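You operate a simulated robot arm through the tools that you are given. There is no shell and no other tool. Be economical: measure what you need, move in short steps, check, and stop when the job is done.

You run a simulated robot arm. Do the job below in one go: nothing can be reset, and whatever is moved stays where it is left.

TASK
Tip the salt tablets from the white tub into the brine tank.
Fine: put the empty tub back on the grey shelf, shut the lid and push the tank home; the other tub stays full. Set down upright: what you pick out.
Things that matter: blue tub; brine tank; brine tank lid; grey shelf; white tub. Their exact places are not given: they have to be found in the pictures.

Only the result counts: the job must be done as asked and must still hold three seconds after the hand-in. Knocking over, shifting, dropping, spilling or breaking anything else fails it. A push-on lid holds only when it is set on centred and level and pressed home; a screw cap is set on level and turned clockwise until tight.

THE ROBOT
A 6-joint arm with a two-finger parallel gripper on a trunk, on a base that drives. Base frame: it is fixed to the floor where the robot stands at the start and does not move with it; the origin is under the middle of the robot, x ahead of it, y to its left, z up. Units: m, rad, N and s.
With the tool pointing down near the work surface it reaches from about 0.3 to 0.68 m from the robot's upright axis, wherever it stands. Its first joint turns from -2.897 to 2.897 rad. Places, roughly: blue tub, white tub [-1.25, 0.25, 1]; brine tank [0.6, -0.1, 0.5]; brine tank lid [0.6, -0.1, 0.9]; grey shelf [-1.3, 0.1, 0.9]. Payload 1.57 kg.
The TCP is the grasp point between the finger pads, 0.03 m short of the fingertips. In the tool frame z runs along the fingers and y along their closing line. The gripper opens to 0.11 m. The fingers are 0.024 m wide and 0.012 m thick; the gripper's body (0.048 by 0.112 m) begins 0.078 m behind the TCP.
Orientation is told as [roll, pitch, yaw] about the base's x, y, z axes, in that order, counted from this pose: with the fingers straight down and closing along the base's y, the tool's x points along the base's -x, its y along +y and its z along -z.

THE INTERFACE
- The arm moves only by the tool play_rows. Its argument "motion" is a list of rows, each a list of 7 numbers: the turn, a rotation vector about the base's x, y, z in rad, then the shift along the base's x, y, z in mm, then the closure in counts, from 0 (fully open) to 255 (shut). In form: [[rx, ry, rz, dx, dy, dz, grip], ...]. A call has 1 to 10 rows; each row is the pose to reach, as a shift and turn from the pose commanded when the call began. A row lasts 0.2 s, in which the tool goes at most 0.05 m and 0.15 rad; a call with a longer step from one row to the next is refused whole, and so is a gripper value outside its range. Where a pose cannot be reached the arm comes as near as it can. A force on the tool above 90 N (or 10 N above the force at the start of the call, whichever is more), or a blocked arm, ends the call early, and 0.2 s more pass. Each finger travels about 0.108 m/s and halts on what it meets, pressing with about 40 N; the grip force reading is that of the motor and also rises with nothing between the fingers. The clock runs only during rows and for 0.2 s after the last one: add rows that repeat a pose to give the fingers time. The reply holds the time, the measured pose of the TCP, the force on the tool along the base axes, the opening and the grip force, in the units named above and with some noise, with the torque about the TCP (base axes, N m) and any sound that the robot's microphone picked up.
- Cameras (640 x 400 px; columns grow to the right, rows downward): "scene" is now at [0.0591, 0.1228, 1.5588]; the picture's right is [-0.37, -0.93, 0.00], its down [-0.60, 0.24, -0.76] and it looks along [0.71, -0.28, -0.65] (base axes); focal length 214 px, centre (320, 200). "wrist" rides on the gripper at [0.07, 0.016, -0.141] in the tool frame; the picture's right is [-0.23, 0.97, 0.00], its down [-0.85, -0.20, -0.48] and it looks along [-0.47, -0.11, 0.88] (tool axes); focal length 222 px, centre (320, 200).
- snapshot(camera): a new picture of that camera. The clock stands still meanwhile.
- move_column(by): slides the trunk up (or, below 0, down) by that many m; the arm and the scene camera ride with it, the base frame stays. It gives what a move gives, with no picture.
- drive_base(legs): drives the robot by 1 to 6 legs, each [ahead, left, turn to the left] in m, m and rad, along the robot's own axes; the way and the turn of a leg run together, so that a leg with both is an arc; at most 1.5 m and 3.142 rad a leg. The arm and the cameras ride along, it lands a little off, and it stops where it bumps. It gives what a move gives.
- head_to(pan, tilt): turns the head with the scene camera to pan (to the left, within 2.094 rad either way) and tilt (down, from -0.506 to 1.204), counted from straight ahead of the robot. It gives what a move gives.
- pixel_to_xyz(camera, pixels): for up to 12 pixels [column, row] of the newest picture of that camera ("zoom" is the newest enlarged one), the place [x, y, z] in the base frame of the surface seen there, good to about 0.002 m, but the place of the scene camera against the robot may be out by one fixed shift of up to 0.025 m in any direction. The clock stands still meanwhile.
- inspect(camera, box): a new picture of the part [left, top, right, bottom] of that camera's present view, enlarged. The clock stands still meanwhile.
- hand_in(): hands the job in; it is judged then, once.

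Work in short steps. Measure before you move; look again where a grasp or a placing could have gone wrong, and mend it. You have 80 turns and 48 pictures in all, those below and enlarged ones among them. Open the gripper and draw the arm clear of the work before you hand the job in, unless the task says otherwise; then end with one line.

The tools are called as a command line: name --pt "numbers of a row" for each row, then --argument value for the rest, lists and objects as JSON in quotes. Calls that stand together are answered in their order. play_rows: Moves the arm, as the interface text tells. Its arguments: {"type":"object","properties":{"motion":{"type":"array"}},"required":["motion"]} The other tools are called the same way: move_column (by) slides the trunk up or down; drive_base (legs) drives the base; head_to (pan, tilt) turns the head that bears the scene camera; snapshot (camera) takes a picture; pixel_to_xyz (camera, pixels) gives the place of the surface under pixels of a picture; inspect (camera, box) takes an enlarged picture of a part of a camera's view; hand_in () hands the job in.

At the start:

```text
time: 0.0
eef_pos: [0.317, -0.077, 1.252]
tool_rot: [0.002, 0.007, 0.001]
ft_force: [0.7, -0.1, -0.1]
ft_torque: [-0.01, -0.02, -0.01]
grip_width: 0.1099
grasp_force: 0.1
trunk travel left (down, up): [-0.125, 0.465]
robot x, y, heading: [-0.0018, -0.0013, 0.002]
head pan, tilt: [-0.215, 1.201]
```

scene: 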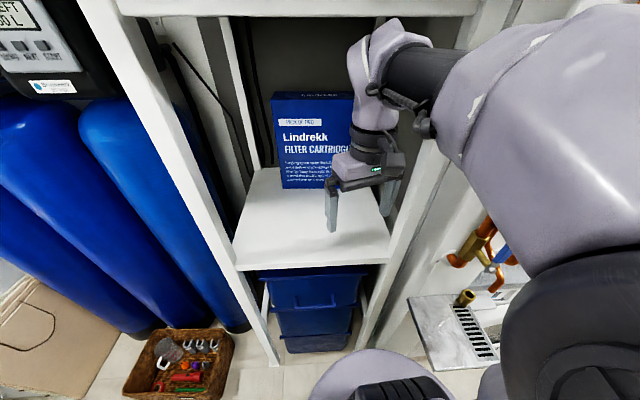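
wrist: 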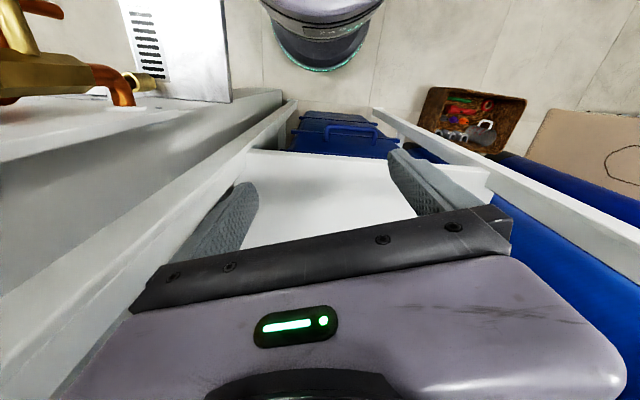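

The tank (blue, about column 310, row 310) sits under a white shelf. I tilt the head up a bit and look at the tank more closely.

head_to --pan -0.1 --tilt 0.95

inspect --camera "scene" --box '[160, 160, 480, 400]'

pixel_to_xyz --camera "zoom" --pixels '[[320, 200], [320, 240], [320, 280], [320, 300], [320, 320], [260, 200], [400, 200], [320, 340], [320, 360], [320, 390]]'

```text
time: 0.8
eef_pos: [0.3177, -0.0772, 1.2506]
tool_rot: [0.003, 0.011, 0.001]
ft_force: [1.3, -1.0, -0.1]
ft_torque: [0.0, -0.02, -0.03]
grip_width: 0.11
grasp_force: 0.1
trunk travel left (down, up): [-0.125, 0.465]
robot x, y, heading: [-0.0006, 0.0009, 0.0]
head pan, tilt: [-0.099, 0.949]
```

```text
1.67 times, centred on (320, 280) of scene
```

zoom: 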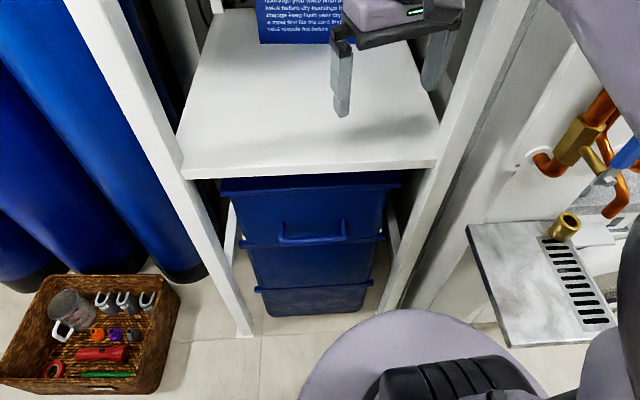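

```text
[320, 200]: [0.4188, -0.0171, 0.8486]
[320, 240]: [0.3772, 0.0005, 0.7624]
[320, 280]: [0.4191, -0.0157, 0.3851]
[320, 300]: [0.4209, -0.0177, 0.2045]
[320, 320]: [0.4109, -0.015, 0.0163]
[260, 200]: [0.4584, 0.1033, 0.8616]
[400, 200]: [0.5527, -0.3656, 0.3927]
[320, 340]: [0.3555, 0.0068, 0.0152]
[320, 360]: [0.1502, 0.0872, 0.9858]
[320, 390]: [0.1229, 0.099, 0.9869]
```

The zoom shows the handle at (312,240) and the lid rim near row 183. I measure the handle, shelf, lid and posts.

pixel_to_xyz --camera "zoom" --pixels '[[281, 238], [281, 225], [345, 236], [345, 225], [230, 187], [300, 185], [390, 180], [310, 169], [190, 170], [430, 160], [178, 182], [430, 190]]'

inspect --camera "scene" --box '[240, 220, 400, 320]'

head_to --pan 2.09 --tilt 0.6

snapshot --camera "scene"

```text
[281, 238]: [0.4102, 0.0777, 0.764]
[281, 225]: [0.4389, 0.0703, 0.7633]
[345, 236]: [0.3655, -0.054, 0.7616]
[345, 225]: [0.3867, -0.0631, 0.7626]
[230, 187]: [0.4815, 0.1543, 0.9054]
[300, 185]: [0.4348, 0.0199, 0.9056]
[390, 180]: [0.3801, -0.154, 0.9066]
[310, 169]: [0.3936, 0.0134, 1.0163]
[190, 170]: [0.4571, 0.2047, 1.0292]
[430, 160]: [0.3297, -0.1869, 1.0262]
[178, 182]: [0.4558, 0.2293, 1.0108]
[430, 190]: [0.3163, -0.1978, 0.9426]
```

```text
4.00 times, centred on (320, 270) of scene
```

zoom: 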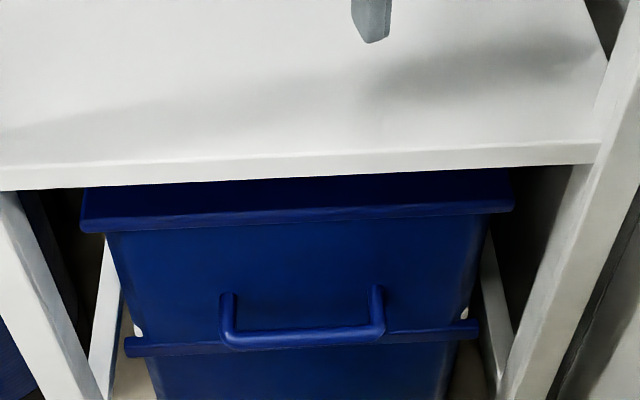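

```text
time: 2.8
eef_pos: [0.3171, -0.0766, 1.2509]
tool_rot: [0.004, 0.013, 0.001]
ft_force: [-0.7, -1.0, -0.1]
ft_torque: [0.0, -0.02, 0.04]
grip_width: 0.1099
grasp_force: 0.1
trunk travel left (down, up): [-0.125, 0.465]
robot x, y, heading: [0.0018, -0.0009, 0.0]
head pan, tilt: [2.089, 0.6]
```

```text
43 pictures are left
```

scene: 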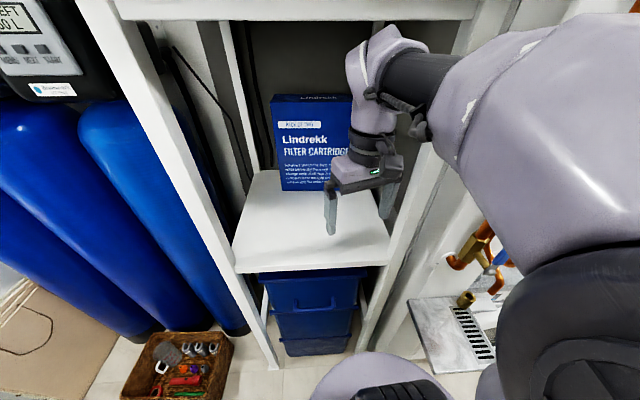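

The picture looks identical to the one before the head turned, so I check again with a new one.

snapshot --camera "scene"

```text
42 pictures are left
```

scene: 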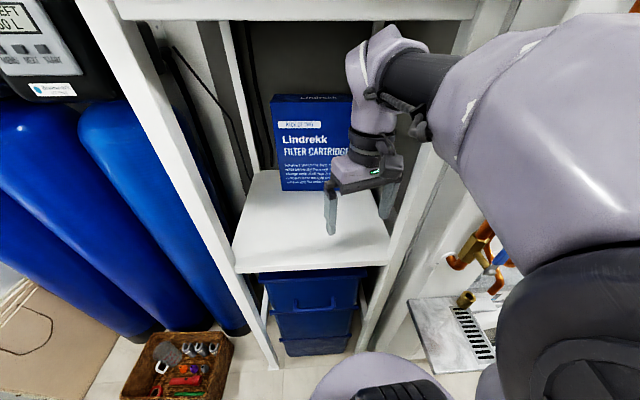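

The head reading changed yet the view did not. I check whether the measured places still use the same camera pose: fingertip (331,232), handle (316,304).

pixel_to_xyz --camera "scene" --pixels '[[331, 229], [316, 304], [310, 160]]'

head_to --pan 0.4 --tilt 0.7

```text
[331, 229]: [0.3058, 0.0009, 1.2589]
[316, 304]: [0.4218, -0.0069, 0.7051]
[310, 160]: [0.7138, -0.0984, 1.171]
```

```text
time: 4.6
eef_pos: [0.3166, -0.0771, 1.2503]
tool_rot: [0.004, 0.011, 0.001]
ft_force: [-0.1, 1.3, 0.6]
ft_torque: [-0.01, -0.02, 0.02]
grip_width: 0.1101
grasp_force: 0.0
trunk travel left (down, up): [-0.125, 0.465]
robot x, y, heading: [-0.0001, 0.0013, -0.003]
head pan, tilt: [0.4, 0.7]
```

The camera is fixed to the trunk, then; I'll turn the base to look elsewhere. Now I measure the handle and lid edge in the 4x zoom (bar at row 338, lid edge rows 190–225).

pixel_to_xyz --camera "zoom" --pixels '[[230, 340], [300, 334], [375, 328], [300, 340], [300, 312], [300, 240], [300, 215], [300, 195], [90, 225], [508, 205], [300, 165], [228, 296]]'

snapshot --camera "wrist"

```text
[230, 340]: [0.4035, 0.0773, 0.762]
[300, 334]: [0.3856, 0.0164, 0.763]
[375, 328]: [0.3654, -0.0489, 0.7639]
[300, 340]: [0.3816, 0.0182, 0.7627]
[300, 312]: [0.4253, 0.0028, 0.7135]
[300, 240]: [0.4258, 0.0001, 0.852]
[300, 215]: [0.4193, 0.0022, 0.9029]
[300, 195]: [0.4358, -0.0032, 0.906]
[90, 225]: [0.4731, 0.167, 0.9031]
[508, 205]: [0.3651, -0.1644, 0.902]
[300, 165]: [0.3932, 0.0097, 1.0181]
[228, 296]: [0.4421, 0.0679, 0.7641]
```

```text
41 pictures are left
```

wrist: 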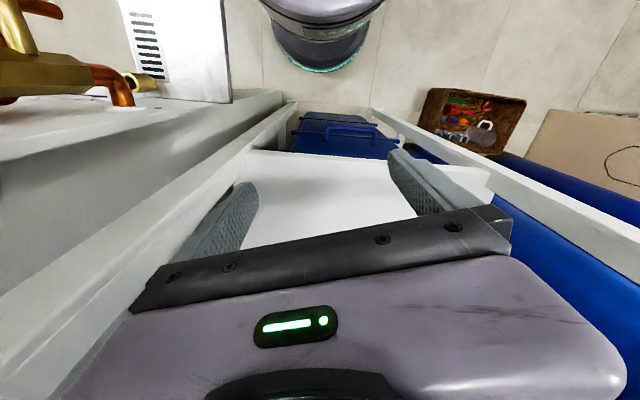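

The wrist view sees the handle at (335,128) and shelf edge (300,152). I measure these to find the scene camera's shift.

pixel_to_xyz --camera "wrist" --pixels '[[345, 122], [325, 128], [365, 126], [320, 155], [380, 158], [252, 150], [330, 200], [296, 152], [200, 60], [345, 124]]'

inspect --camera "wrist" --box '[260, 90, 420, 190]'

pixel_to_xyz --camera "scene" --pixels '[[310, 220], [280, 240], [298, 303], [330, 303]]'

```text
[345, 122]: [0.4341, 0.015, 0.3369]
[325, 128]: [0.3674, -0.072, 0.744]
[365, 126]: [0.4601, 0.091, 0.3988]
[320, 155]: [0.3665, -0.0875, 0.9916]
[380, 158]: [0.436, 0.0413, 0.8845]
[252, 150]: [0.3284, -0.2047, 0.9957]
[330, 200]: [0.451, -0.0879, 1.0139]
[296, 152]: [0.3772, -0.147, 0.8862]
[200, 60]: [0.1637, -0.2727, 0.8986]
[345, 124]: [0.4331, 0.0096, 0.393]
```

```text
4.00 times, centred on (340, 140) of wrist
```

zoom: 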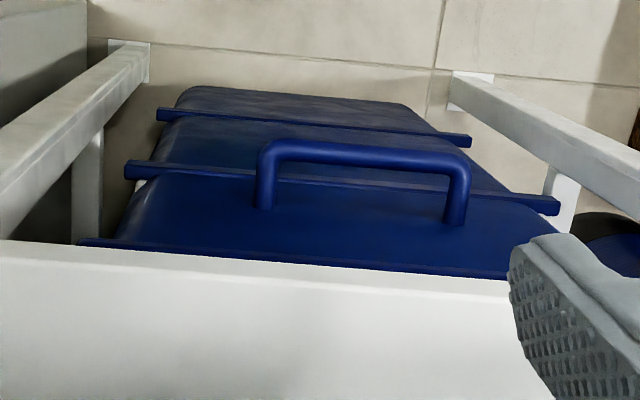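

```text
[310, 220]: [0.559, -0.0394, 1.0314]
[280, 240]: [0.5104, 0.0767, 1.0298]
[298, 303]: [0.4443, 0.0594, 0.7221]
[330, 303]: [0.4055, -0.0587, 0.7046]
```

Measuring the handle precisely in the wrist zoom: bar from (275,150) to (455,170), legs' bases at (262,208) and (455,222).

pixel_to_xyz --camera "zoom" --pixels '[[285, 150], [365, 155], [445, 165], [264, 200], [456, 215], [268, 150], [360, 220], [250, 265], [100, 242], [490, 272], [200, 245], [300, 300]]'

```text
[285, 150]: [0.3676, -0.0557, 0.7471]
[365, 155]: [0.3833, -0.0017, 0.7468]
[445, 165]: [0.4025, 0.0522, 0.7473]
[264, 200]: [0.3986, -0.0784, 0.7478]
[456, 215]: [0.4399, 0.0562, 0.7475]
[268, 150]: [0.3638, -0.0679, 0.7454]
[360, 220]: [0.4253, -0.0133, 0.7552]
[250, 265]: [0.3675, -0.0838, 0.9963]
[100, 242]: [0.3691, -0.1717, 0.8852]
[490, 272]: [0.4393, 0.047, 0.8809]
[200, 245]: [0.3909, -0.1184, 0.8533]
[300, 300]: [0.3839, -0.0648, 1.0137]
```

Wrist measure: bar centre about (0.383,-0.002,0.741), rack turned by -0.313 rad; the scene camera is off by about (+0.003,+0.013,+0.017). I turn the base to face the rack, back off, then slide left to line up with the handle.

drive_base --legs '[[-0.2, 0, 0], [0, 0, -0.313], [-0.06, 0.06, 0]]'

snapshot --camera "scene"

```text
time: 7.9
eef_pos: [0.0356, -0.0978, 1.251]
tool_rot: [0.001, 0.009, -0.318]
ft_force: [-0.6, 0.3, 0.3]
ft_torque: [-0.04, 0.01, -0.01]
grip_width: 0.1097
grasp_force: 0.0
trunk travel left (down, up): [-0.125, 0.465]
robot x, y, heading: [-0.2414, 0.0778, -0.319]
head pan, tilt: [0.4, 0.7]
```

```text
39 pictures are left
```

scene: 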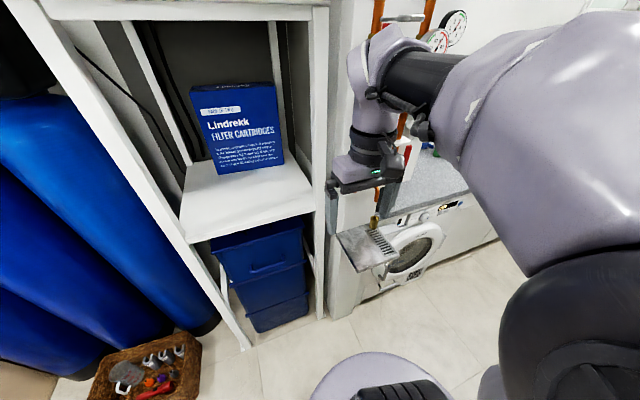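

The robot faces the rack now but the handle is about 0.116 m left of its axis. I slide left, and lower the trunk for reach to z≈0.75.

drive_base --legs '[[0, 0.116, 0.006]]'

move_column --by -0.12

play_rows --pt "-0.0792 -0.0399 0.1087 0 0 -15 0" --pt "-0.1584 -0.0798 0.2174 0 0 -30 0" --pt "-0.2376 -0.1197 0.3261 0 0 -45 0" --pt "-0.3168 -0.1596 0.4348 0 0 -60 0" --pt "-0.396 -0.1995 0.5435 0 0 -75 0" --pt "-0.4752 -0.2394 0.6522 0 0 -90 0" --pt "-0.5544 -0.2793 0.7609 0 0 -105 0" --pt "-0.6336 -0.3192 0.8696 0 0 -120 0" --pt "-0.7128 -0.3591 0.9783 0 0 -135 0" --pt "-0.792 -0.399 1.087 0 0 -150 0"

```text
time: 9.1
eef_pos: [0.0751, 0.0138, 1.2494]
tool_rot: [0.003, 0.016, -0.312]
ft_force: [0.4, 0.1, 0.3]
ft_torque: [-0.04, 0.02, -0.01]
grip_width: 0.1104
grasp_force: 0.2
trunk travel left (down, up): [-0.125, 0.465]
robot x, y, heading: [-0.2017, 0.1847, -0.31]
head pan, tilt: [0.4, 0.7]
```

```text
time: 10.6
eef_pos: [0.0745, 0.0127, 1.1277]
tool_rot: [0.005, 0.019, -0.313]
ft_force: [0.1, -0.9, 0.3]
ft_torque: [-0.01, 0.0, 0.02]
grip_width: 0.1098
grasp_force: 0.0
trunk travel left (down, up): [-0.005, 0.585]
robot x, y, heading: [-0.2036, 0.1881, -0.313]
head pan, tilt: [0.4, 0.7]
```

```text
time: 12.8
eef_pos: [0.1173, -0.0195, 1.0422]
tool_rot: [-0.824, -0.137, 0.899]
ft_force: [1.0, 0.7, -0.7]
ft_torque: [-0.04, 0.0, 0.0]
grip_width: 0.1102
grasp_force: 0.0
out of reach, approached as far as the arm can: row 8, 9, 10
trunk travel left (down, up): [-0.005, 0.585]
robot x, y, heading: [-0.203, 0.182, -0.31]
head pan, tilt: [0.4, 0.7]
```

The pose is too near the trunk; I move the tool forward along the rack direction and see.

play_rows --pt "0 0 0 38 -12 0 0" --pt "0 0 0 76 -25 0 0" --pt "0 0 0 114 -37 -20 0" --pt "0 0 0 114 -37 -40 0"

```text
time: 13.8
eef_pos: [0.2331, -0.0605, 1.0135]
tool_rot: [-0.826, -0.134, 0.896]
ft_force: [0.5, -1.3, 0.3]
ft_torque: [-0.03, -0.01, -0.03]
grip_width: 0.1098
grasp_force: 0.0
out of reach, approached as far as the arm can: row 4
trunk travel left (down, up): [-0.005, 0.585]
robot x, y, heading: [-0.2063, 0.1873, -0.31]
head pan, tilt: [0.4, 0.7]
```

It stops short downward too. I look at the arm's posture.

snapshot --camera "scene"

snapshot --camera "wrist"

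```text
38 pictures are left
```

scene: 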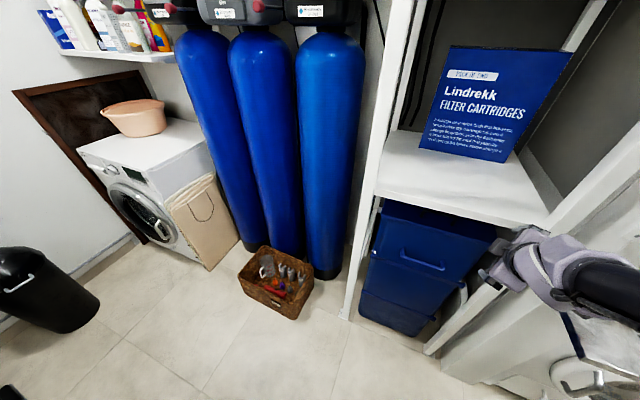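

```text
37 pictures are left
```

wrist: 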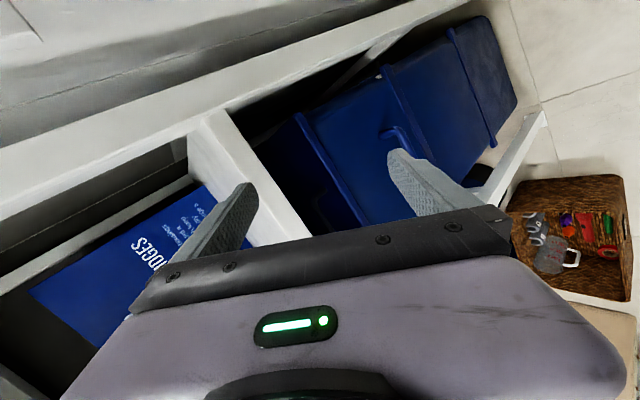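

The gripper is tilted 48° already but twisted about 21° from the bar; I correct the turn and slide it left in line with the handle.

play_rows --pt "-0.041 0.0175 0.12 10 32 0 0" --pt "-0.083 0.035 0.24 21 64 0 0" --pt "-0.124 0.0526 0.361 31 97 0 0" --pt "-0.124 0.0526 0.361 31 97 0 0"

```text
time: 14.8
eef_pos: [0.2649, 0.0446, 0.9998]
tool_rot: [-0.835, -0.002, 1.263]
ft_force: [-0.5, -0.2, 0.4]
ft_torque: [0.01, -0.01, 0.0]
grip_width: 0.1102
grasp_force: 0.0
out of reach, approached as far as the arm can: row 1
trunk travel left (down, up): [-0.005, 0.585]
robot x, y, heading: [-0.2021, 0.1873, -0.314]
head pan, tilt: [0.4, 0.7]
```

Aligned now (yaw 1.263, tilt 48°). I go down towards a pre-grasp 0.13 m short of the bar along the tool axis.

play_rows --pt "0 0 0 0 -5 -45 0" --pt "0 0 0 0 -7 -90 0" --pt "0 0 0 5 -9 -135 0" --pt "0 0 0 10 -11 -165 0" --pt "0 0 0 10 -11 -165 0"

snapshot --camera "wrist"

```text
time: 16.0
eef_pos: [0.3006, 0.0777, 0.869]
tool_rot: [-0.817, 0.025, 1.233]
ft_force: [-0.5, -0.5, -0.5]
ft_torque: [-0.02, 0.03, -0.02]
grip_width: 0.1101
grasp_force: 0.0
out of reach, approached as far as the arm can: row 1, 2, 3, 4, 5
trunk travel left (down, up): [-0.005, 0.585]
robot x, y, heading: [-0.2032, 0.1853, -0.311]
head pan, tilt: [0.4, 0.7]
```

```text
36 pictures are left
```

wrist: 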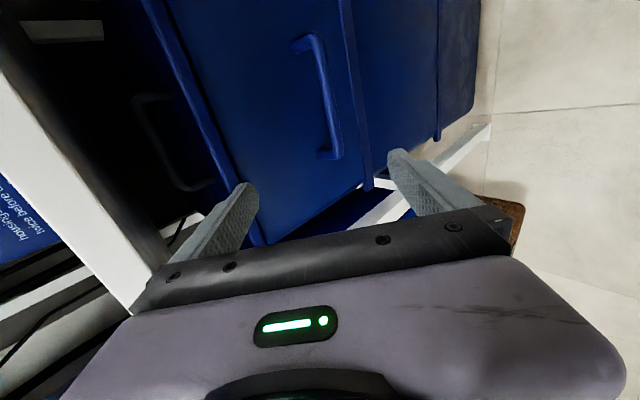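

Gripper was pushed outward (0.30,0.078,0.869): it is too close to the trunk in this posture. I back the base 0.1 m and go for the pre-grasp (0.287,0.026,0.808) from there.

drive_base --legs '[[-0.1, 0, 0]]'

play_rows --pt "0 0 0 20 -25 -10 0" --pt "0 0 0 40 -50 -20 0" --pt "0 0 0 60 -75 -40 0" --pt "0 0 0 70 -83 -61 0" --pt "0 0 0 70 -83 -61 0"

```text
time: 17.1
eef_pos: [0.2079, 0.1071, 0.8681]
tool_rot: [-0.819, 0.024, 1.229]
ft_force: [-0.2, 0.0, -1.3]
ft_torque: [-0.02, 0.01, 0.01]
grip_width: 0.1101
grasp_force: 0.0
trunk travel left (down, up): [-0.005, 0.585]
robot x, y, heading: [-0.2971, 0.2124, -0.311]
head pan, tilt: [0.4, 0.7]
```

```text
time: 18.3
eef_pos: [0.2962, 0.0444, 0.8216]
tool_rot: [-0.801, 0.046, 1.21]
ft_force: [0.8, 0.2, -0.5]
ft_torque: [0.0, 0.05, 0.03]
grip_width: 0.1101
grasp_force: 0.0
out of reach, approached as far as the arm can: row 1, 2, 3, 4, 5
trunk travel left (down, up): [-0.005, 0.585]
robot x, y, heading: [-0.2959, 0.2139, -0.311]
head pan, tilt: [0.4, 0.7]
```

Still short by ~2 cm. A lesser tilt should suit the arm: I tip the tool back to about 30° and aim for (0.335,0.014,0.83).

play_rows --pt "0.046 0.143 0 13 -10 6 0" --pt "0.092 0.286 0 26 -20 6 0" --pt "0.092 0.286 0.05 39 -31 6 0" --pt "0.092 0.286 0.05 39 -31 6 0"

snapshot --camera "wrist"

```text
time: 19.3
eef_pos: [0.3137, -0.0022, 0.8303]
tool_rot: [-0.629, 0.124, 1.176]
ft_force: [-0.2, 0.7, 0.4]
ft_torque: [-0.01, -0.02, -0.02]
grip_width: 0.1101
grasp_force: 0.0
out of reach, approached as far as the arm can: row 1, 2, 3
trunk travel left (down, up): [-0.005, 0.585]
robot x, y, heading: [-0.2976, 0.2134, -0.316]
head pan, tilt: [0.4, 0.7]
```

```text
35 pictures are left
```

wrist: 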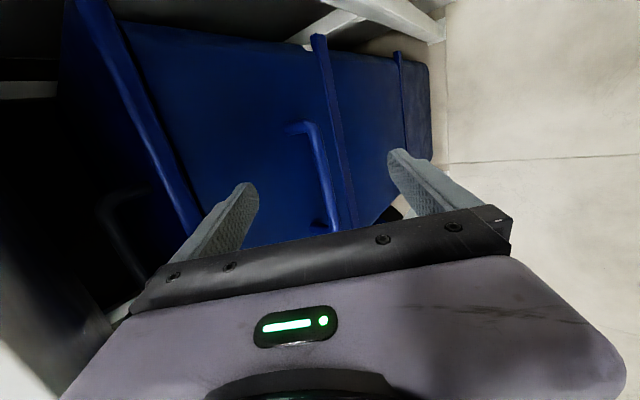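

Tool now tilted ~36°, closing square to the bar. I re-measure the bar at (325,170) in this wrist picture before going in.

pixel_to_xyz --camera "wrist" --pixels '[[318, 150], [322, 170], [326, 190], [329, 205], [288, 131], [270, 180], [312, 130]]'

play_rows --pt "0 0 0 0 0 0 165" --pt "0 0 0 0 0 0 165" --pt "0 0 0 0 0 0 165"

```text
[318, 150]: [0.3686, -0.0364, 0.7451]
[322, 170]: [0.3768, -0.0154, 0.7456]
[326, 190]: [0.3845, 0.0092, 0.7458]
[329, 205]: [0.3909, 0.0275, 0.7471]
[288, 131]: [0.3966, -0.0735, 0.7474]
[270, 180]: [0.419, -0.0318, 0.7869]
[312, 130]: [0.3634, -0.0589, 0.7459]
```

```text
time: 20.1
eef_pos: [0.3137, -0.0015, 0.8301]
tool_rot: [-0.628, 0.126, 1.175]
ft_force: [0.7, -0.2, -0.1]
ft_torque: [0.0, 0.03, -0.01]
grip_width: 0.0386
grasp_force: 0.0
trunk travel left (down, up): [-0.005, 0.585]
robot x, y, heading: [-0.2979, 0.2134, -0.309]
head pan, tilt: [0.4, 0.7]
```

Bar centre ≈ (0.381,-0.002,0.740). Opening is 0.039; I slide in along the tool axis.

play_rows --pt "0 0 0 20 -3 -27 165" --pt "0 0 0 40 -6 -54 165" --pt "0 0 0 63 -10 -84 165" --pt "0 0 0 63 -10 -84 165"

snapshot --camera "wrist"

```text
time: 21.1
eef_pos: [0.3912, 0.007, 0.7542]
tool_rot: [-0.525, 0.023, 1.285]
ft_force: [-70.6, 13.1, 50.3]
ft_torque: [-0.96, -0.9, -1.12]
grip_width: 0.0337
grasp_force: 0.0
out of reach, approached as far as the arm can: row 1
trunk travel left (down, up): [-0.005, 0.585]
robot x, y, heading: [-0.2993, 0.2137, -0.311]
head pan, tilt: [0.4, 0.7]
```

```text
34 pictures are left
```

wrist: 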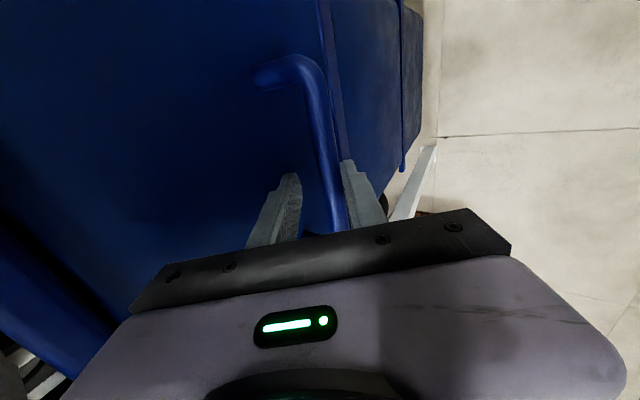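

The bar is between the fingers, but the tip presses the tank (−70 N). I ease back 7 mm and close.

play_rows --pt "0 0 0 -9 3 3 165" --pt "0 0 0 -9 3 3 255" --pt "0 0 0 -9 3 3 255" --pt "0 0 0 -9 3 3 255"

```text
time: 22.1
eef_pos: [0.3874, 0.0093, 0.7442]
tool_rot: [-0.502, 0.023, 1.29]
ft_force: [-29.9, 15.0, -41.3]
ft_torque: [1.04, -0.29, -0.35]
grip_width: 0.0165
grasp_force: 31.5
trunk travel left (down, up): [-0.005, 0.585]
robot x, y, heading: [-0.2961, 0.2148, -0.313]
head pan, tilt: [0.4, 0.7]
```

Bar gripped (width 0.0165, 31 N). I pull by driving the base back 0.2 m straight.

drive_base --legs '[[-0.2, 0, 0]]'

head_to --pan 0.0 --tilt 0.75

snapshot --camera "scene"

```text
time: 23.7
eef_pos: [0.1964, 0.0713, 0.7511]
tool_rot: [-0.519, 0.024, 1.288]
ft_force: [0.0, 7.4, 17.9]
ft_torque: [0.48, -0.25, -0.59]
grip_width: 0.0165
grasp_force: 31.8
trunk travel left (down, up): [-0.005, 0.585]
robot x, y, heading: [-0.4912, 0.2778, -0.316]
head pan, tilt: [0.4, 0.7]
```

```text
time: 24.6
eef_pos: [0.1964, 0.071, 0.7511]
tool_rot: [-0.52, 0.023, 1.288]
ft_force: [-5.8, 5.5, 11.1]
ft_torque: [0.45, -0.08, -0.61]
grip_width: 0.0164
grasp_force: 31.7
trunk travel left (down, up): [-0.005, 0.585]
robot x, y, heading: [-0.4915, 0.2797, -0.311]
head pan, tilt: [0.0, 0.75]
```

```text
33 pictures are left
```

scene: 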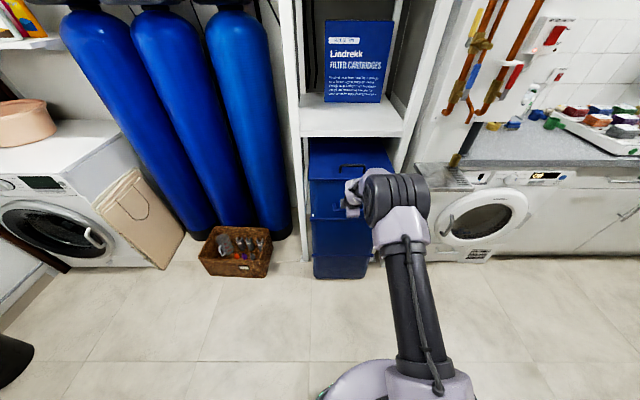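

The tank came out 0.2 m and its lid shows. I look at the lid closely.

inspect --camera "scene" --box '[280, 100, 440, 200]'

pixel_to_xyz --camera "zoom" --pixels '[[290, 265], [290, 250], [115, 325], [440, 325], [120, 165], [430, 165], [290, 160], [100, 138], [480, 138], [280, 325], [240, 268], [345, 268]]'

```text
4.00 times, centred on (360, 150) of scene
```

zoom: 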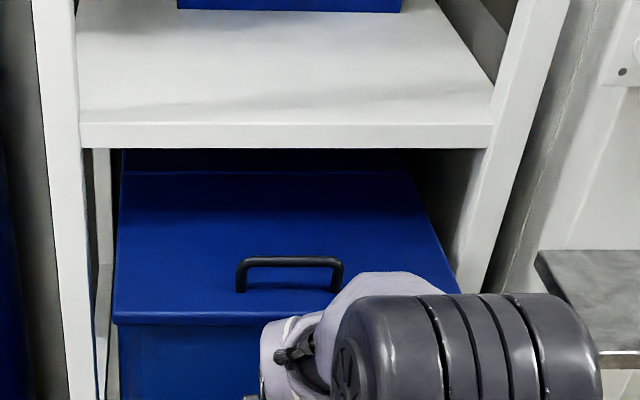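

```text
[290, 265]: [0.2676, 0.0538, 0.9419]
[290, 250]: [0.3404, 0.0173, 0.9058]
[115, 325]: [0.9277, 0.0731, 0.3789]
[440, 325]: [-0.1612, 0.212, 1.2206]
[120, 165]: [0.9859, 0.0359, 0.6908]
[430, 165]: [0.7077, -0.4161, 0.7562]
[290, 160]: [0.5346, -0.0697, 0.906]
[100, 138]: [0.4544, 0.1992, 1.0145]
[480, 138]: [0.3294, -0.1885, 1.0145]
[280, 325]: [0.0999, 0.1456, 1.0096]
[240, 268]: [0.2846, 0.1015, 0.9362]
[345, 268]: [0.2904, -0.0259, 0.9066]
```

The lid has a black handle near its front and a crease (zoom row 172) further back, still under the shelf. More pulling is needed; first I look behind for room.

head_to --pan 2.09 --tilt 0.5

snapshot --camera "scene"

```text
time: 26.6
eef_pos: [0.1966, 0.0701, 0.7498]
tool_rot: [-0.519, 0.025, 1.288]
ft_force: [-4.0, 5.3, 12.4]
ft_torque: [0.4, -0.18, -0.68]
grip_width: 0.0164
grasp_force: 31.5
trunk travel left (down, up): [-0.005, 0.585]
robot x, y, heading: [-0.4873, 0.2765, -0.316]
head pan, tilt: [2.089, 0.499]
```

```text
31 pictures are left
```

scene: 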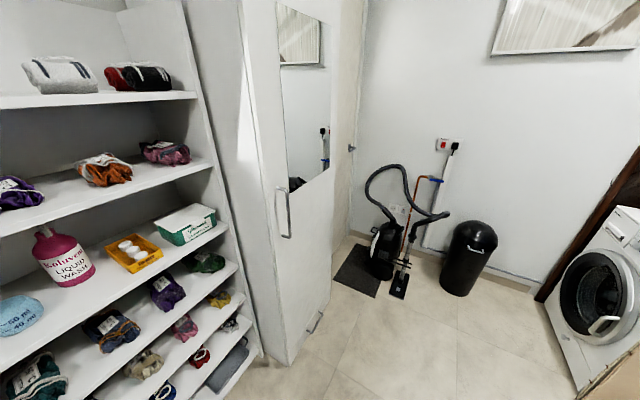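

Behind is a shelf unit close by; I measure its front edges for clearance.

pixel_to_xyz --camera "scene" --pixels '[[222, 228], [130, 272], [30, 332], [210, 162], [100, 210], [240, 262], [258, 355], [290, 355], [10, 310], [70, 260], [130, 250], [200, 390]]'

```text
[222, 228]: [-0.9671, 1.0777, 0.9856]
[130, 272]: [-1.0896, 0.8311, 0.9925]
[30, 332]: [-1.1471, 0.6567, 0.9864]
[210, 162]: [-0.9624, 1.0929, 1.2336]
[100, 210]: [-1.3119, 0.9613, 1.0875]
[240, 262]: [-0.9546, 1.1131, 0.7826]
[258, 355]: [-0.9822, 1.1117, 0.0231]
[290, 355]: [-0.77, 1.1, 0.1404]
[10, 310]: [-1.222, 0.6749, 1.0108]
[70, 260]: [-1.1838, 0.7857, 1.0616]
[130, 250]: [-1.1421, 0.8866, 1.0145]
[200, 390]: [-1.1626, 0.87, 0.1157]
```

Shelf front lies at about 1.27 m behind along the pull line, so another 0.2 m back is clear. I pull further and look at the tank.

drive_base --legs '[[-0.2, 0, 0]]'

head_to --pan 0.0 --tilt 0.85

inspect --camera "scene" --box '[240, 60, 480, 210]'

```text
time: 28.2
eef_pos: [0.0042, 0.1335, 0.7505]
tool_rot: [-0.517, 0.023, 1.292]
ft_force: [-13.9, -15.7, 16.6]
ft_torque: [-0.03, 0.03, -0.95]
grip_width: 0.0163
grasp_force: 31.9
trunk travel left (down, up): [-0.005, 0.585]
robot x, y, heading: [-0.6809, 0.3364, -0.31]
head pan, tilt: [2.089, 0.499]
```

```text
time: 30.2
eef_pos: [0.0057, 0.1334, 0.7515]
tool_rot: [-0.518, 0.025, 1.29]
ft_force: [-7.3, -8.6, 13.7]
ft_torque: [0.11, 0.0, -0.85]
grip_width: 0.0162
grasp_force: 32.0
trunk travel left (down, up): [-0.005, 0.585]
robot x, y, heading: [-0.682, 0.3377, -0.309]
head pan, tilt: [0.0, 0.85]
```

```text
2.67 times, centred on (360, 135) of scene
```

zoom: 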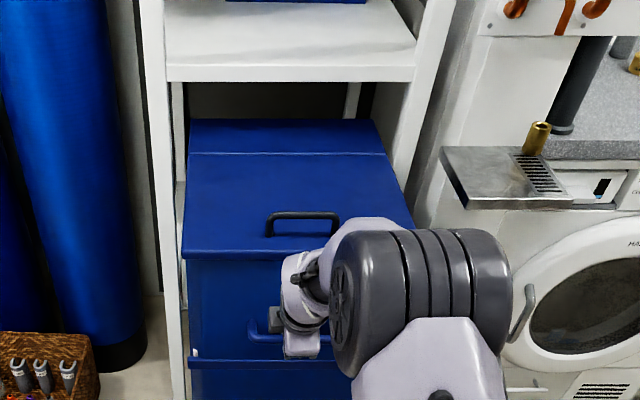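

The hinge crease (row 153) is now well out. I measure lid, crease, handle and shelf edge.

pixel_to_xyz --camera "zoom" --pixels '[[192, 153], [380, 153], [290, 153], [186, 256], [270, 252], [268, 230], [300, 215], [335, 218], [340, 230], [290, 79], [215, 125], [250, 190]]'

```text
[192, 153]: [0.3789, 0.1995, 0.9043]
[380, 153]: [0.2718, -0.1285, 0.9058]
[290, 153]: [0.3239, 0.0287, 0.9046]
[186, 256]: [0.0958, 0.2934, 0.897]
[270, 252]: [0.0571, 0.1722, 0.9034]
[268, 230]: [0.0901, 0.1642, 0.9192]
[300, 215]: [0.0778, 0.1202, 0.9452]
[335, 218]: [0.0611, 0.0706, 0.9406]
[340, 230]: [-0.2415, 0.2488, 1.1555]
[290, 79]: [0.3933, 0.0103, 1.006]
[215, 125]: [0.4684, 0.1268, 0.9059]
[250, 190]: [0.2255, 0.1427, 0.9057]
```

Lid geometry (corrected): hinge n≈0.30, front n≈0.0, lid handle bar at n≈0.037, t≈0.122, top z≈0.928. I let go of the front handle and draw back along the tool axis.

play_rows --pt "0 0 0 0 0 0 165" --pt "0 0 0 0 0 0 165" --pt "0 0 0 -16 5 30 165" --pt "0 0 0 -38 12 65 165" --pt "0 0 0 -60 19 105 165" --pt "0 0 0 -90 29 145 165" --pt "0 0 0 -120 39 185 165" --pt "0 0 0 -140 45 225 165" --pt "0 0 0 -140 45 265 100"

```text
refused: row 6 steps farther than a row can; nothing moved
```

One step was too long; same path in shorter steps.

play_rows --pt "0 0 0 0 0 0 165" --pt "0 0 0 0 0 0 165" --pt "0 0 0 -16 5 30 165" --pt "0 0 0 -35 11 64 165" --pt "0 0 0 -54 17 98 165" --pt "0 0 0 -74 24 138 165" --pt "0 0 0 -94 30 178 165" --pt "0 0 0 -100 32 224 165" --pt "0 0 0 -100 32 270 100"

```text
time: 32.2
eef_pos: [-0.094, 0.1655, 1.0206]
tool_rot: [-0.515, 0.024, 1.291]
ft_force: [-0.2, 0.5, 0.0]
ft_torque: [-0.04, 0.01, 0.0]
grip_width: 0.0669
grasp_force: 0.0
trunk travel left (down, up): [-0.005, 0.585]
robot x, y, heading: [-0.6789, 0.3414, -0.309]
head pan, tilt: [0.0, 0.85]
```

Clear of the handle. I drive 0.3 m forward, then straighten the tool to ~10° tilt above the lid handle.

drive_base --legs '[[0.3, 0, 0]]'

play_rows --pt "0.037 0.114 0 -35 11 20 100" --pt "0.074 0.228 0 -70 22 30 100" --pt "0.111 0.343 0 -105 34 30 100" --pt "0.111 0.343 0 -120 38 30 100" --pt "0.111 0.343 0 -120 38 30 100"

snapshot --camera "wrist"

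```text
time: 34.2
eef_pos: [0.1829, 0.0815, 1.0208]
tool_rot: [-0.515, 0.024, 1.299]
ft_force: [-0.7, 0.3, 0.1]
ft_torque: [0.01, 0.0, 0.0]
grip_width: 0.0672
grasp_force: 0.2
trunk travel left (down, up): [-0.005, 0.585]
robot x, y, heading: [-0.4066, 0.2507, -0.305]
head pan, tilt: [0.0, 0.85]
```

```text
time: 35.4
eef_pos: [0.061, 0.1183, 1.0485]
tool_rot: [-0.156, 0.009, 1.304]
ft_force: [-0.7, -0.6, -0.2]
ft_torque: [0.0, 0.0, -0.03]
grip_width: 0.0667
grasp_force: 0.1
trunk travel left (down, up): [-0.005, 0.585]
robot x, y, heading: [-0.4042, 0.251, -0.304]
head pan, tilt: [0.0, 0.85]
```

```text
29 pictures are left
```

wrist: 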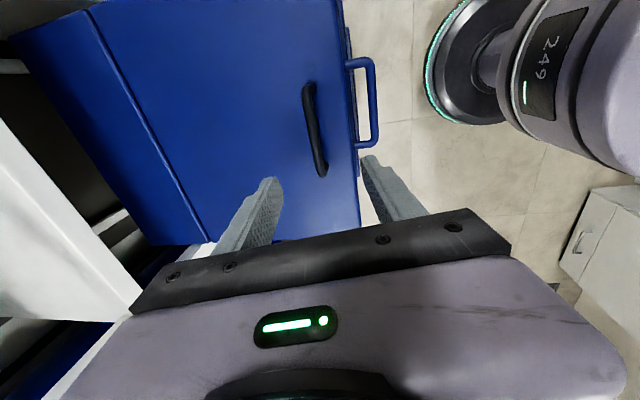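

The lid handle lies at (312,128) in the wrist view, between the fingers but to the right in t. I measure it.

pixel_to_xyz --camera "wrist" --pixels '[[307, 95], [313, 130], [321, 165], [280, 130], [345, 130], [340, 70], [355, 200], [110, 70], [190, 210], [165, 150], [230, 100], [372, 100]]'

```text
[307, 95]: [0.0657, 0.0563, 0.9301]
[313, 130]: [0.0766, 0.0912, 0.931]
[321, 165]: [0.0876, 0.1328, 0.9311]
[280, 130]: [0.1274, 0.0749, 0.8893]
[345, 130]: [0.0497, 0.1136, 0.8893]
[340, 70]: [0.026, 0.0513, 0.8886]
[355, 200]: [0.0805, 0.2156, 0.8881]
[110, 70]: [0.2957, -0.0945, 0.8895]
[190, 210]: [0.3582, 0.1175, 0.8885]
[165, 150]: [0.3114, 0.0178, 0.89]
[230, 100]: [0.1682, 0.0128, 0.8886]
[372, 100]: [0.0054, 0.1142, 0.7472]
```

Bar centre (0.077,0.095,~0.925), lid top 0.889, hinge n≈0.29. I go down over the bar and close.

play_rows --pt "0 0 0 8 -12 -40 120" --pt "0 0 0 16 -23 -80 120" --pt "0 0 0 16 -23 -118 120" --pt "0 0 0 16 -23 -118 120" --pt "0 0 0 16 -23 -118 255" --pt "0 0 0 16 -23 -118 255" --pt "0 0 0 16 -23 -118 255"

```text
time: 37.0
eef_pos: [0.0805, 0.0946, 0.9302]
tool_rot: [-0.155, 0.009, 1.302]
ft_force: [-8.8, 1.9, -1.5]
ft_torque: [0.25, 0.0, -0.7]
grip_width: 0.0126
grasp_force: 29.9
trunk travel left (down, up): [-0.005, 0.585]
robot x, y, heading: [-0.4076, 0.2505, -0.301]
head pan, tilt: [0.0, 0.85]
```

Gripped (0.0126 m). I swing the lid up along its hinge arc, tilting the tool with it, in two stages; first about 43°.

play_rows --pt "-0.034 -0.1046 0 8.7 -2.8 35.9 255" --pt "-0.068 -0.2092 0 22.4 -7.3 70 255" --pt "-0.102 -0.3138 0 40.8 -13.3 101.5 255" --pt "-0.136 -0.4184 0 63.4 -20.6 129.9 255" --pt "-0.17 -0.523 0 90 -29.2 154.3 255"

```text
time: 38.2
eef_pos: [0.1691, 0.0673, 1.0875]
tool_rot: [-0.708, 0.034, 1.291]
ft_force: [-7.7, -3.9, 4.8]
ft_torque: [0.29, 0.04, -0.76]
grip_width: 0.0131
grasp_force: 29.5
trunk travel left (down, up): [-0.005, 0.585]
robot x, y, heading: [-0.4062, 0.2495, -0.302]
head pan, tilt: [0.0, 0.85]
```

Smooth, low forces. On to about 86°.

play_rows --pt "-0.034 -0.1046 0 29.6 -9.6 20 255" --pt "-0.068 -0.2092 0 61.7 -20.1 35.1 255" --pt "-0.102 -0.3138 0 95.6 -31.1 45.1 255" --pt "-0.136 -0.4184 0 130.6 -42.4 49.5 255" --pt "-0.17 -0.523 0 165.8 -53.9 48.5 255"

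snapshot --camera "scene"

```text
time: 39.3
eef_pos: [0.3154, 0.0202, 1.0944]
tool_rot: [-1.099, 0.011, 1.254]
ft_force: [8.4, -1.3, -57.1]
ft_torque: [5.13, 4.85, 0.26]
grip_width: 0.0114
grasp_force: 28.7
out of reach, approached as far as the arm can: row 5
trunk travel left (down, up): [-0.005, 0.585]
robot x, y, heading: [-0.407, 0.2558, -0.301]
head pan, tilt: [0.0, 0.85]
stopped in row 5: the force on the tool passed its limit at 96 N (the readings are from after the stop); the commanded pose is now the measured one
```

```text
28 pictures are left
```

scene: 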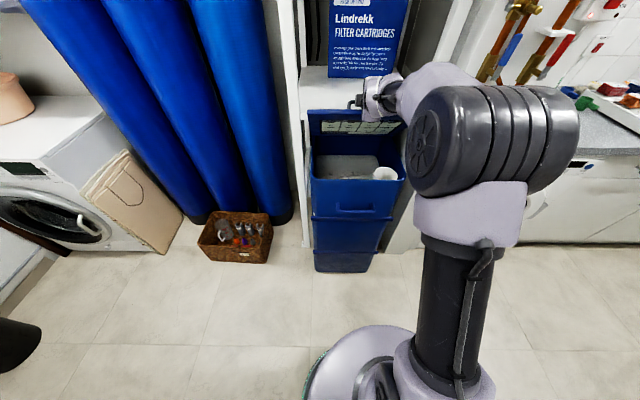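

The lid is up; the arm ran out of reach and pressed 57 N. I zoom to see the state before letting go.

inspect --camera "scene" --box '[280, 60, 440, 220]'

pixel_to_xyz --camera "zoom" --pixels '[[130, 200], [200, 205], [150, 330], [130, 390], [300, 400], [200, 370], [310, 345], [70, 470], [350, 480], [240, 200]]'

```text
2.50 times, centred on (360, 140) of scene
```

zoom: 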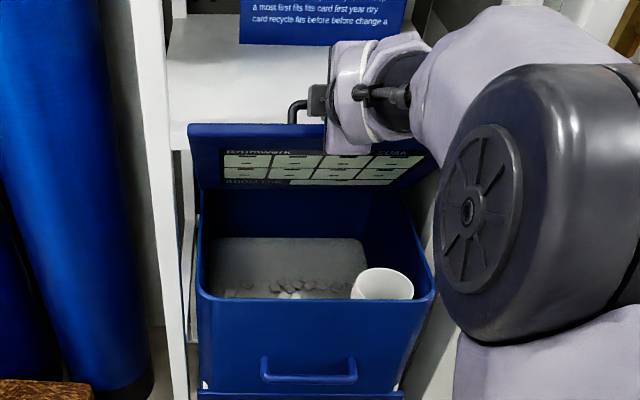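

```text
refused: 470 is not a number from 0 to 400
```

I measure the lid's edge points, tank rim and inner parts.

pixel_to_xyz --camera "zoom" --pixels '[[200, 130], [300, 130], [205, 180], [400, 180], [290, 215], [200, 298], [430, 295], [290, 270], [385, 275], [300, 290], [230, 240], [350, 260]]'

```text
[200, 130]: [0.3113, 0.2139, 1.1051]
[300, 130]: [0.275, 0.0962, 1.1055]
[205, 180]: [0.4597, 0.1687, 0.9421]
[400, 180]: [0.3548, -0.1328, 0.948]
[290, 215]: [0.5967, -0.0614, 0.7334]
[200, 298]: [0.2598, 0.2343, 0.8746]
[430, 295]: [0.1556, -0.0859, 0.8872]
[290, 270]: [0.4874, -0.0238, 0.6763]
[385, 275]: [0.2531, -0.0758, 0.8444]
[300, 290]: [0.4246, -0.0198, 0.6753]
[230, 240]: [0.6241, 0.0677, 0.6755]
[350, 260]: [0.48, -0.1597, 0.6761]
```

The tank slid in about 0.15 m: the bar turns rigidly with the tool, so my push moved the tank while the lid stayed at ~54°. I pull it back out 0.15 m with the arm, same grip.

play_rows --pt "0 0 0 -29 9 5 255" --pt "0 0 0 -58 19 8 255" --pt "0 0 0 -87 28 8 255" --pt "0 0 0 -115 37 8 255" --pt "0 0 0 -143 46 8 255" --pt "0 0 0 -143 46 8 255"

inspect --camera "scene" --box '[260, 60, 460, 185]'

pixel_to_xyz --camera "zoom" --pixels '[[200, 160], [215, 220], [200, 180], [180, 300], [300, 380], [220, 360], [400, 380], [250, 320]]'

```text
time: 40.3
eef_pos: [0.2145, 0.0527, 1.0979]
tool_rot: [-1.074, -0.052, 1.225]
ft_force: [-24.6, -1.7, -31.3]
ft_torque: [-1.93, 10.16, 1.26]
grip_width: 0.0122
grasp_force: 29.2
out of reach, approached as far as the arm can: row 2, 3
trunk travel left (down, up): [-0.005, 0.585]
robot x, y, heading: [-0.408, 0.25, -0.306]
head pan, tilt: [0.0, 0.85]
stopped in row 4: the force on the tool passed its limit at 92 N (the readings are from after the stop); the commanded pose is now the measured one
```

```text
3.20 times, centred on (360, 122) of scene
```

zoom: 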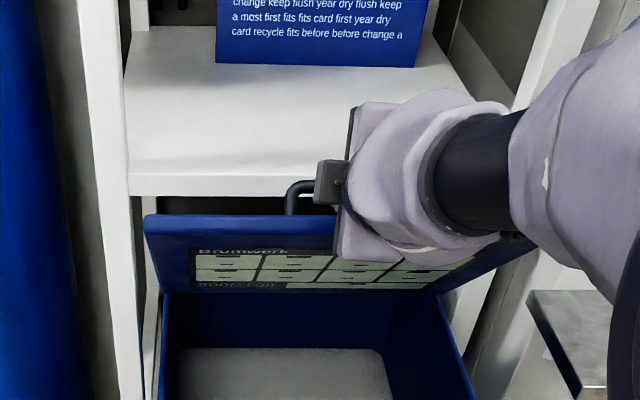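

```text
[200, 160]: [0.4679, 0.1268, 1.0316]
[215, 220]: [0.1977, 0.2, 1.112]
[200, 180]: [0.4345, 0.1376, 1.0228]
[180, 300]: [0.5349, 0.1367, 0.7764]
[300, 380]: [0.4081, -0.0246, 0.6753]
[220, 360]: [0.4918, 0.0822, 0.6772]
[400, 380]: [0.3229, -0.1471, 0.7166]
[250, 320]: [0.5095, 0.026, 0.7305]
```

Key point: I had tilted the tool the wrong way, so the gripper body now blocks the lid at ~54°. I loosen to a cage (0.02 m) and turn the tool back to vertical in place; the bar can turn between the fingers.

play_rows --pt "0 0 0 0 0 0 208" --pt "0.041 0.127 0 0 0 0 208" --pt "0.083 0.255 0 0 0 0 208" --pt "0.124 0.382 0 0 0 0 208" --pt "0.166 0.51 0 0 0 0 208" --pt "0.207 0.637 0 0 0 0 208" --pt "0.248 0.764 0 0 0 0 208" --pt "0.29 0.892 0 0 0 0 208" --pt "0.331 1.019 0 0 0 0 208"

inspect --camera "scene" --box '[260, 60, 460, 185]'

```text
time: 42.3
eef_pos: [0.1903, 0.0293, 1.0828]
tool_rot: [-0.087, 0.003, 1.189]
ft_force: [4.9, 12.3, -3.6]
ft_torque: [0.33, -0.04, -0.06]
grip_width: 0.0199
grasp_force: 0.1
out of reach, approached as far as the arm can: row 2, 3, 4, 8, 9
trunk travel left (down, up): [-0.005, 0.585]
robot x, y, heading: [-0.4088, 0.2495, -0.298]
head pan, tilt: [0.0, 0.85]
```

```text
3.20 times, centred on (360, 122) of scene
```

zoom: 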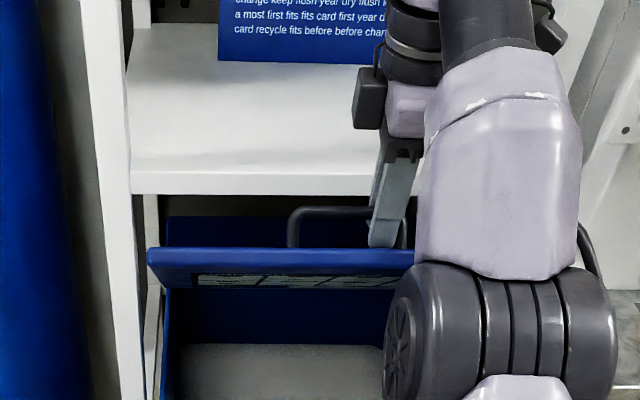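

Tool is vertical and the bar still caged. I open the fingers a little to test whether the lid's hinge holds it by itself.

play_rows --pt "0 0 0 0 0 0 120" --pt "0 0 0 0 0 0 120" --pt "0 0 0 0 0 0 120" --pt "0 0 0 0 0 0 120"

inspect --camera "scene" --box '[260, 60, 460, 185]'

pixel_to_xyz --camera "zoom" --pixels '[[230, 248], [230, 268], [200, 220], [330, 208], [300, 212], [180, 300], [170, 217]]'

```text
time: 43.3
eef_pos: [0.1884, 0.0254, 1.0844]
tool_rot: [-0.091, 0.004, 1.188]
ft_force: [-0.6, 0.2, 0.1]
ft_torque: [0.0, 0.03, 0.02]
grip_width: 0.0582
grasp_force: 0.1
trunk travel left (down, up): [-0.005, 0.585]
robot x, y, heading: [-0.4052, 0.2504, -0.298]
head pan, tilt: [0.0, 0.85]
```

```text
3.20 times, centred on (360, 122) of scene
```

zoom: 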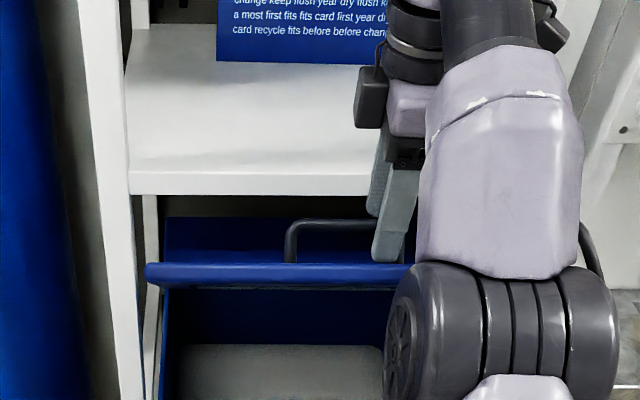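

```text
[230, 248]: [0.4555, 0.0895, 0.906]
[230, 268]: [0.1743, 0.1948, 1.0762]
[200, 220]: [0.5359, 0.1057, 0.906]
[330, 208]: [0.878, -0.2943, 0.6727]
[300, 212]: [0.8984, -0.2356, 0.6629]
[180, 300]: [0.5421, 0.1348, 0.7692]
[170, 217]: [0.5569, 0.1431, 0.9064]
```

The lid stays at about 35° with no force on the tool, so the hinge holds by friction. I lift off the bar, draw back, and tilt the closed fingers forward to push the lid up from beneath.

play_rows --pt "0 0 0 0 0 40 120" --pt "0 0 0 0 0 85 120" --pt "-0.045 -0.138 0 -25 14 85 200" --pt "-0.09 -0.276 0 -50 27 85 255" --pt "-0.135 -0.414 0.02 -75 40 80 255" --pt "-0.18 -0.552 0.04 -100 54 70 255" --pt "-0.225 -0.69 0.06 -125 67 50 255" --pt "-0.26 -0.8 0.07 -155 82 30 255" --pt "-0.26 -0.8 0.07 -155 82 0 255"

drive_base --legs '[[0.02, 0, -0.015]]'

inspect --camera "scene" --box '[240, 60, 480, 210]'

```text
time: 45.3
eef_pos: [0.0154, 0.1761, 1.4372]
tool_rot: [-0.687, -0.023, 1.222]
ft_force: [0.5, 0.6, -0.1]
ft_torque: [0.02, 0.01, -0.03]
grip_width: 0.0
grasp_force: 21.5
out of reach, approached as far as the arm can: row 1, 2, 3, 4, 5, 6, 7, 8, 9
trunk travel left (down, up): [-0.005, 0.585]
robot x, y, heading: [-0.4074, 0.2529, -0.304]
head pan, tilt: [0.0, 0.85]
```

```text
time: 46.1
eef_pos: [0.0345, 0.1634, 1.4366]
tool_rot: [-0.683, -0.022, 1.209]
ft_force: [-0.1, -0.9, -0.2]
ft_torque: [0.0, 0.03, 0.03]
grip_width: 0.0
grasp_force: 21.6
trunk travel left (down, up): [-0.005, 0.585]
robot x, y, heading: [-0.3851, 0.2415, -0.317]
head pan, tilt: [0.0, 0.85]
```

```text
2.67 times, centred on (360, 135) of scene
```

zoom: 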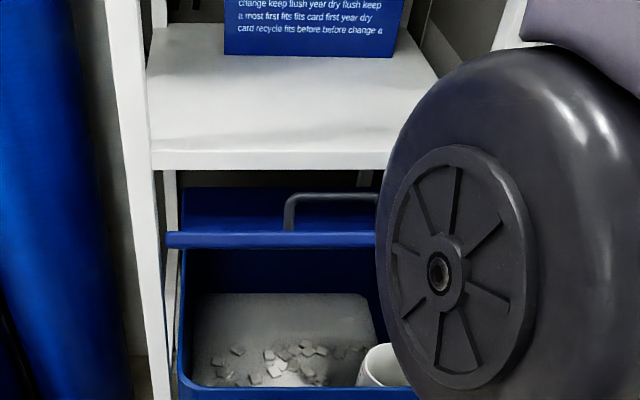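

The arm stopped high (z=1.437), short of the commanded place. I ask it to go forward a little and down to see if it unlocks.

play_rows --pt "0 0 0 20 -6 0 255" --pt "0 0 0 40 -12 -10 255" --pt "0 0 0 60 -19 -20 255" --pt "0 0 0 60 -19 -50 255" --pt "0 0 0 60 -19 -50 255"

```text
time: 47.3
eef_pos: [0.0927, 0.1442, 1.3873]
tool_rot: [-0.684, -0.021, 1.209]
ft_force: [0.0, -0.2, 0.1]
ft_torque: [-0.02, -0.02, -0.02]
grip_width: 0.0
grasp_force: 21.3
out of reach, approached as far as the arm can: row 1, 2, 3
trunk travel left (down, up): [-0.005, 0.585]
robot x, y, heading: [-0.3906, 0.2464, -0.312]
head pan, tilt: [0.0, 0.85]
```

It follows again. I descend in front of the lid edge toward z≈1.0, shifting to the tank's middle.

play_rows --pt "0 0 0 -3 -6 -45 255" --pt "0 0 0 -6 -12 -90 255" --pt "0 0 0 -9 -18 -135 255" --pt "0 0 0 -12 -24 -180 255" --pt "0 0 0 -15 -30 -225 255" --pt "0 0 0 -18 -36 -270 255" --pt "0 0 0 -21 -42 -315 255" --pt "0 0 0 -24 -44 -360 255" --pt "0 0 0 -24 -44 -390 255"

```text
time: 49.3
eef_pos: [0.0597, 0.085, 0.9936]
tool_rot: [-0.691, -0.039, 1.224]
ft_force: [0.2, 0.0, 0.1]
ft_torque: [-0.04, -0.05, 0.01]
grip_width: 0.0
grasp_force: 21.1
out of reach, approached as far as the arm can: row 3, 4, 5, 6, 7, 8, 9
trunk travel left (down, up): [-0.005, 0.585]
robot x, y, heading: [-0.3879, 0.2444, -0.317]
head pan, tilt: [0.0, 0.85]
```

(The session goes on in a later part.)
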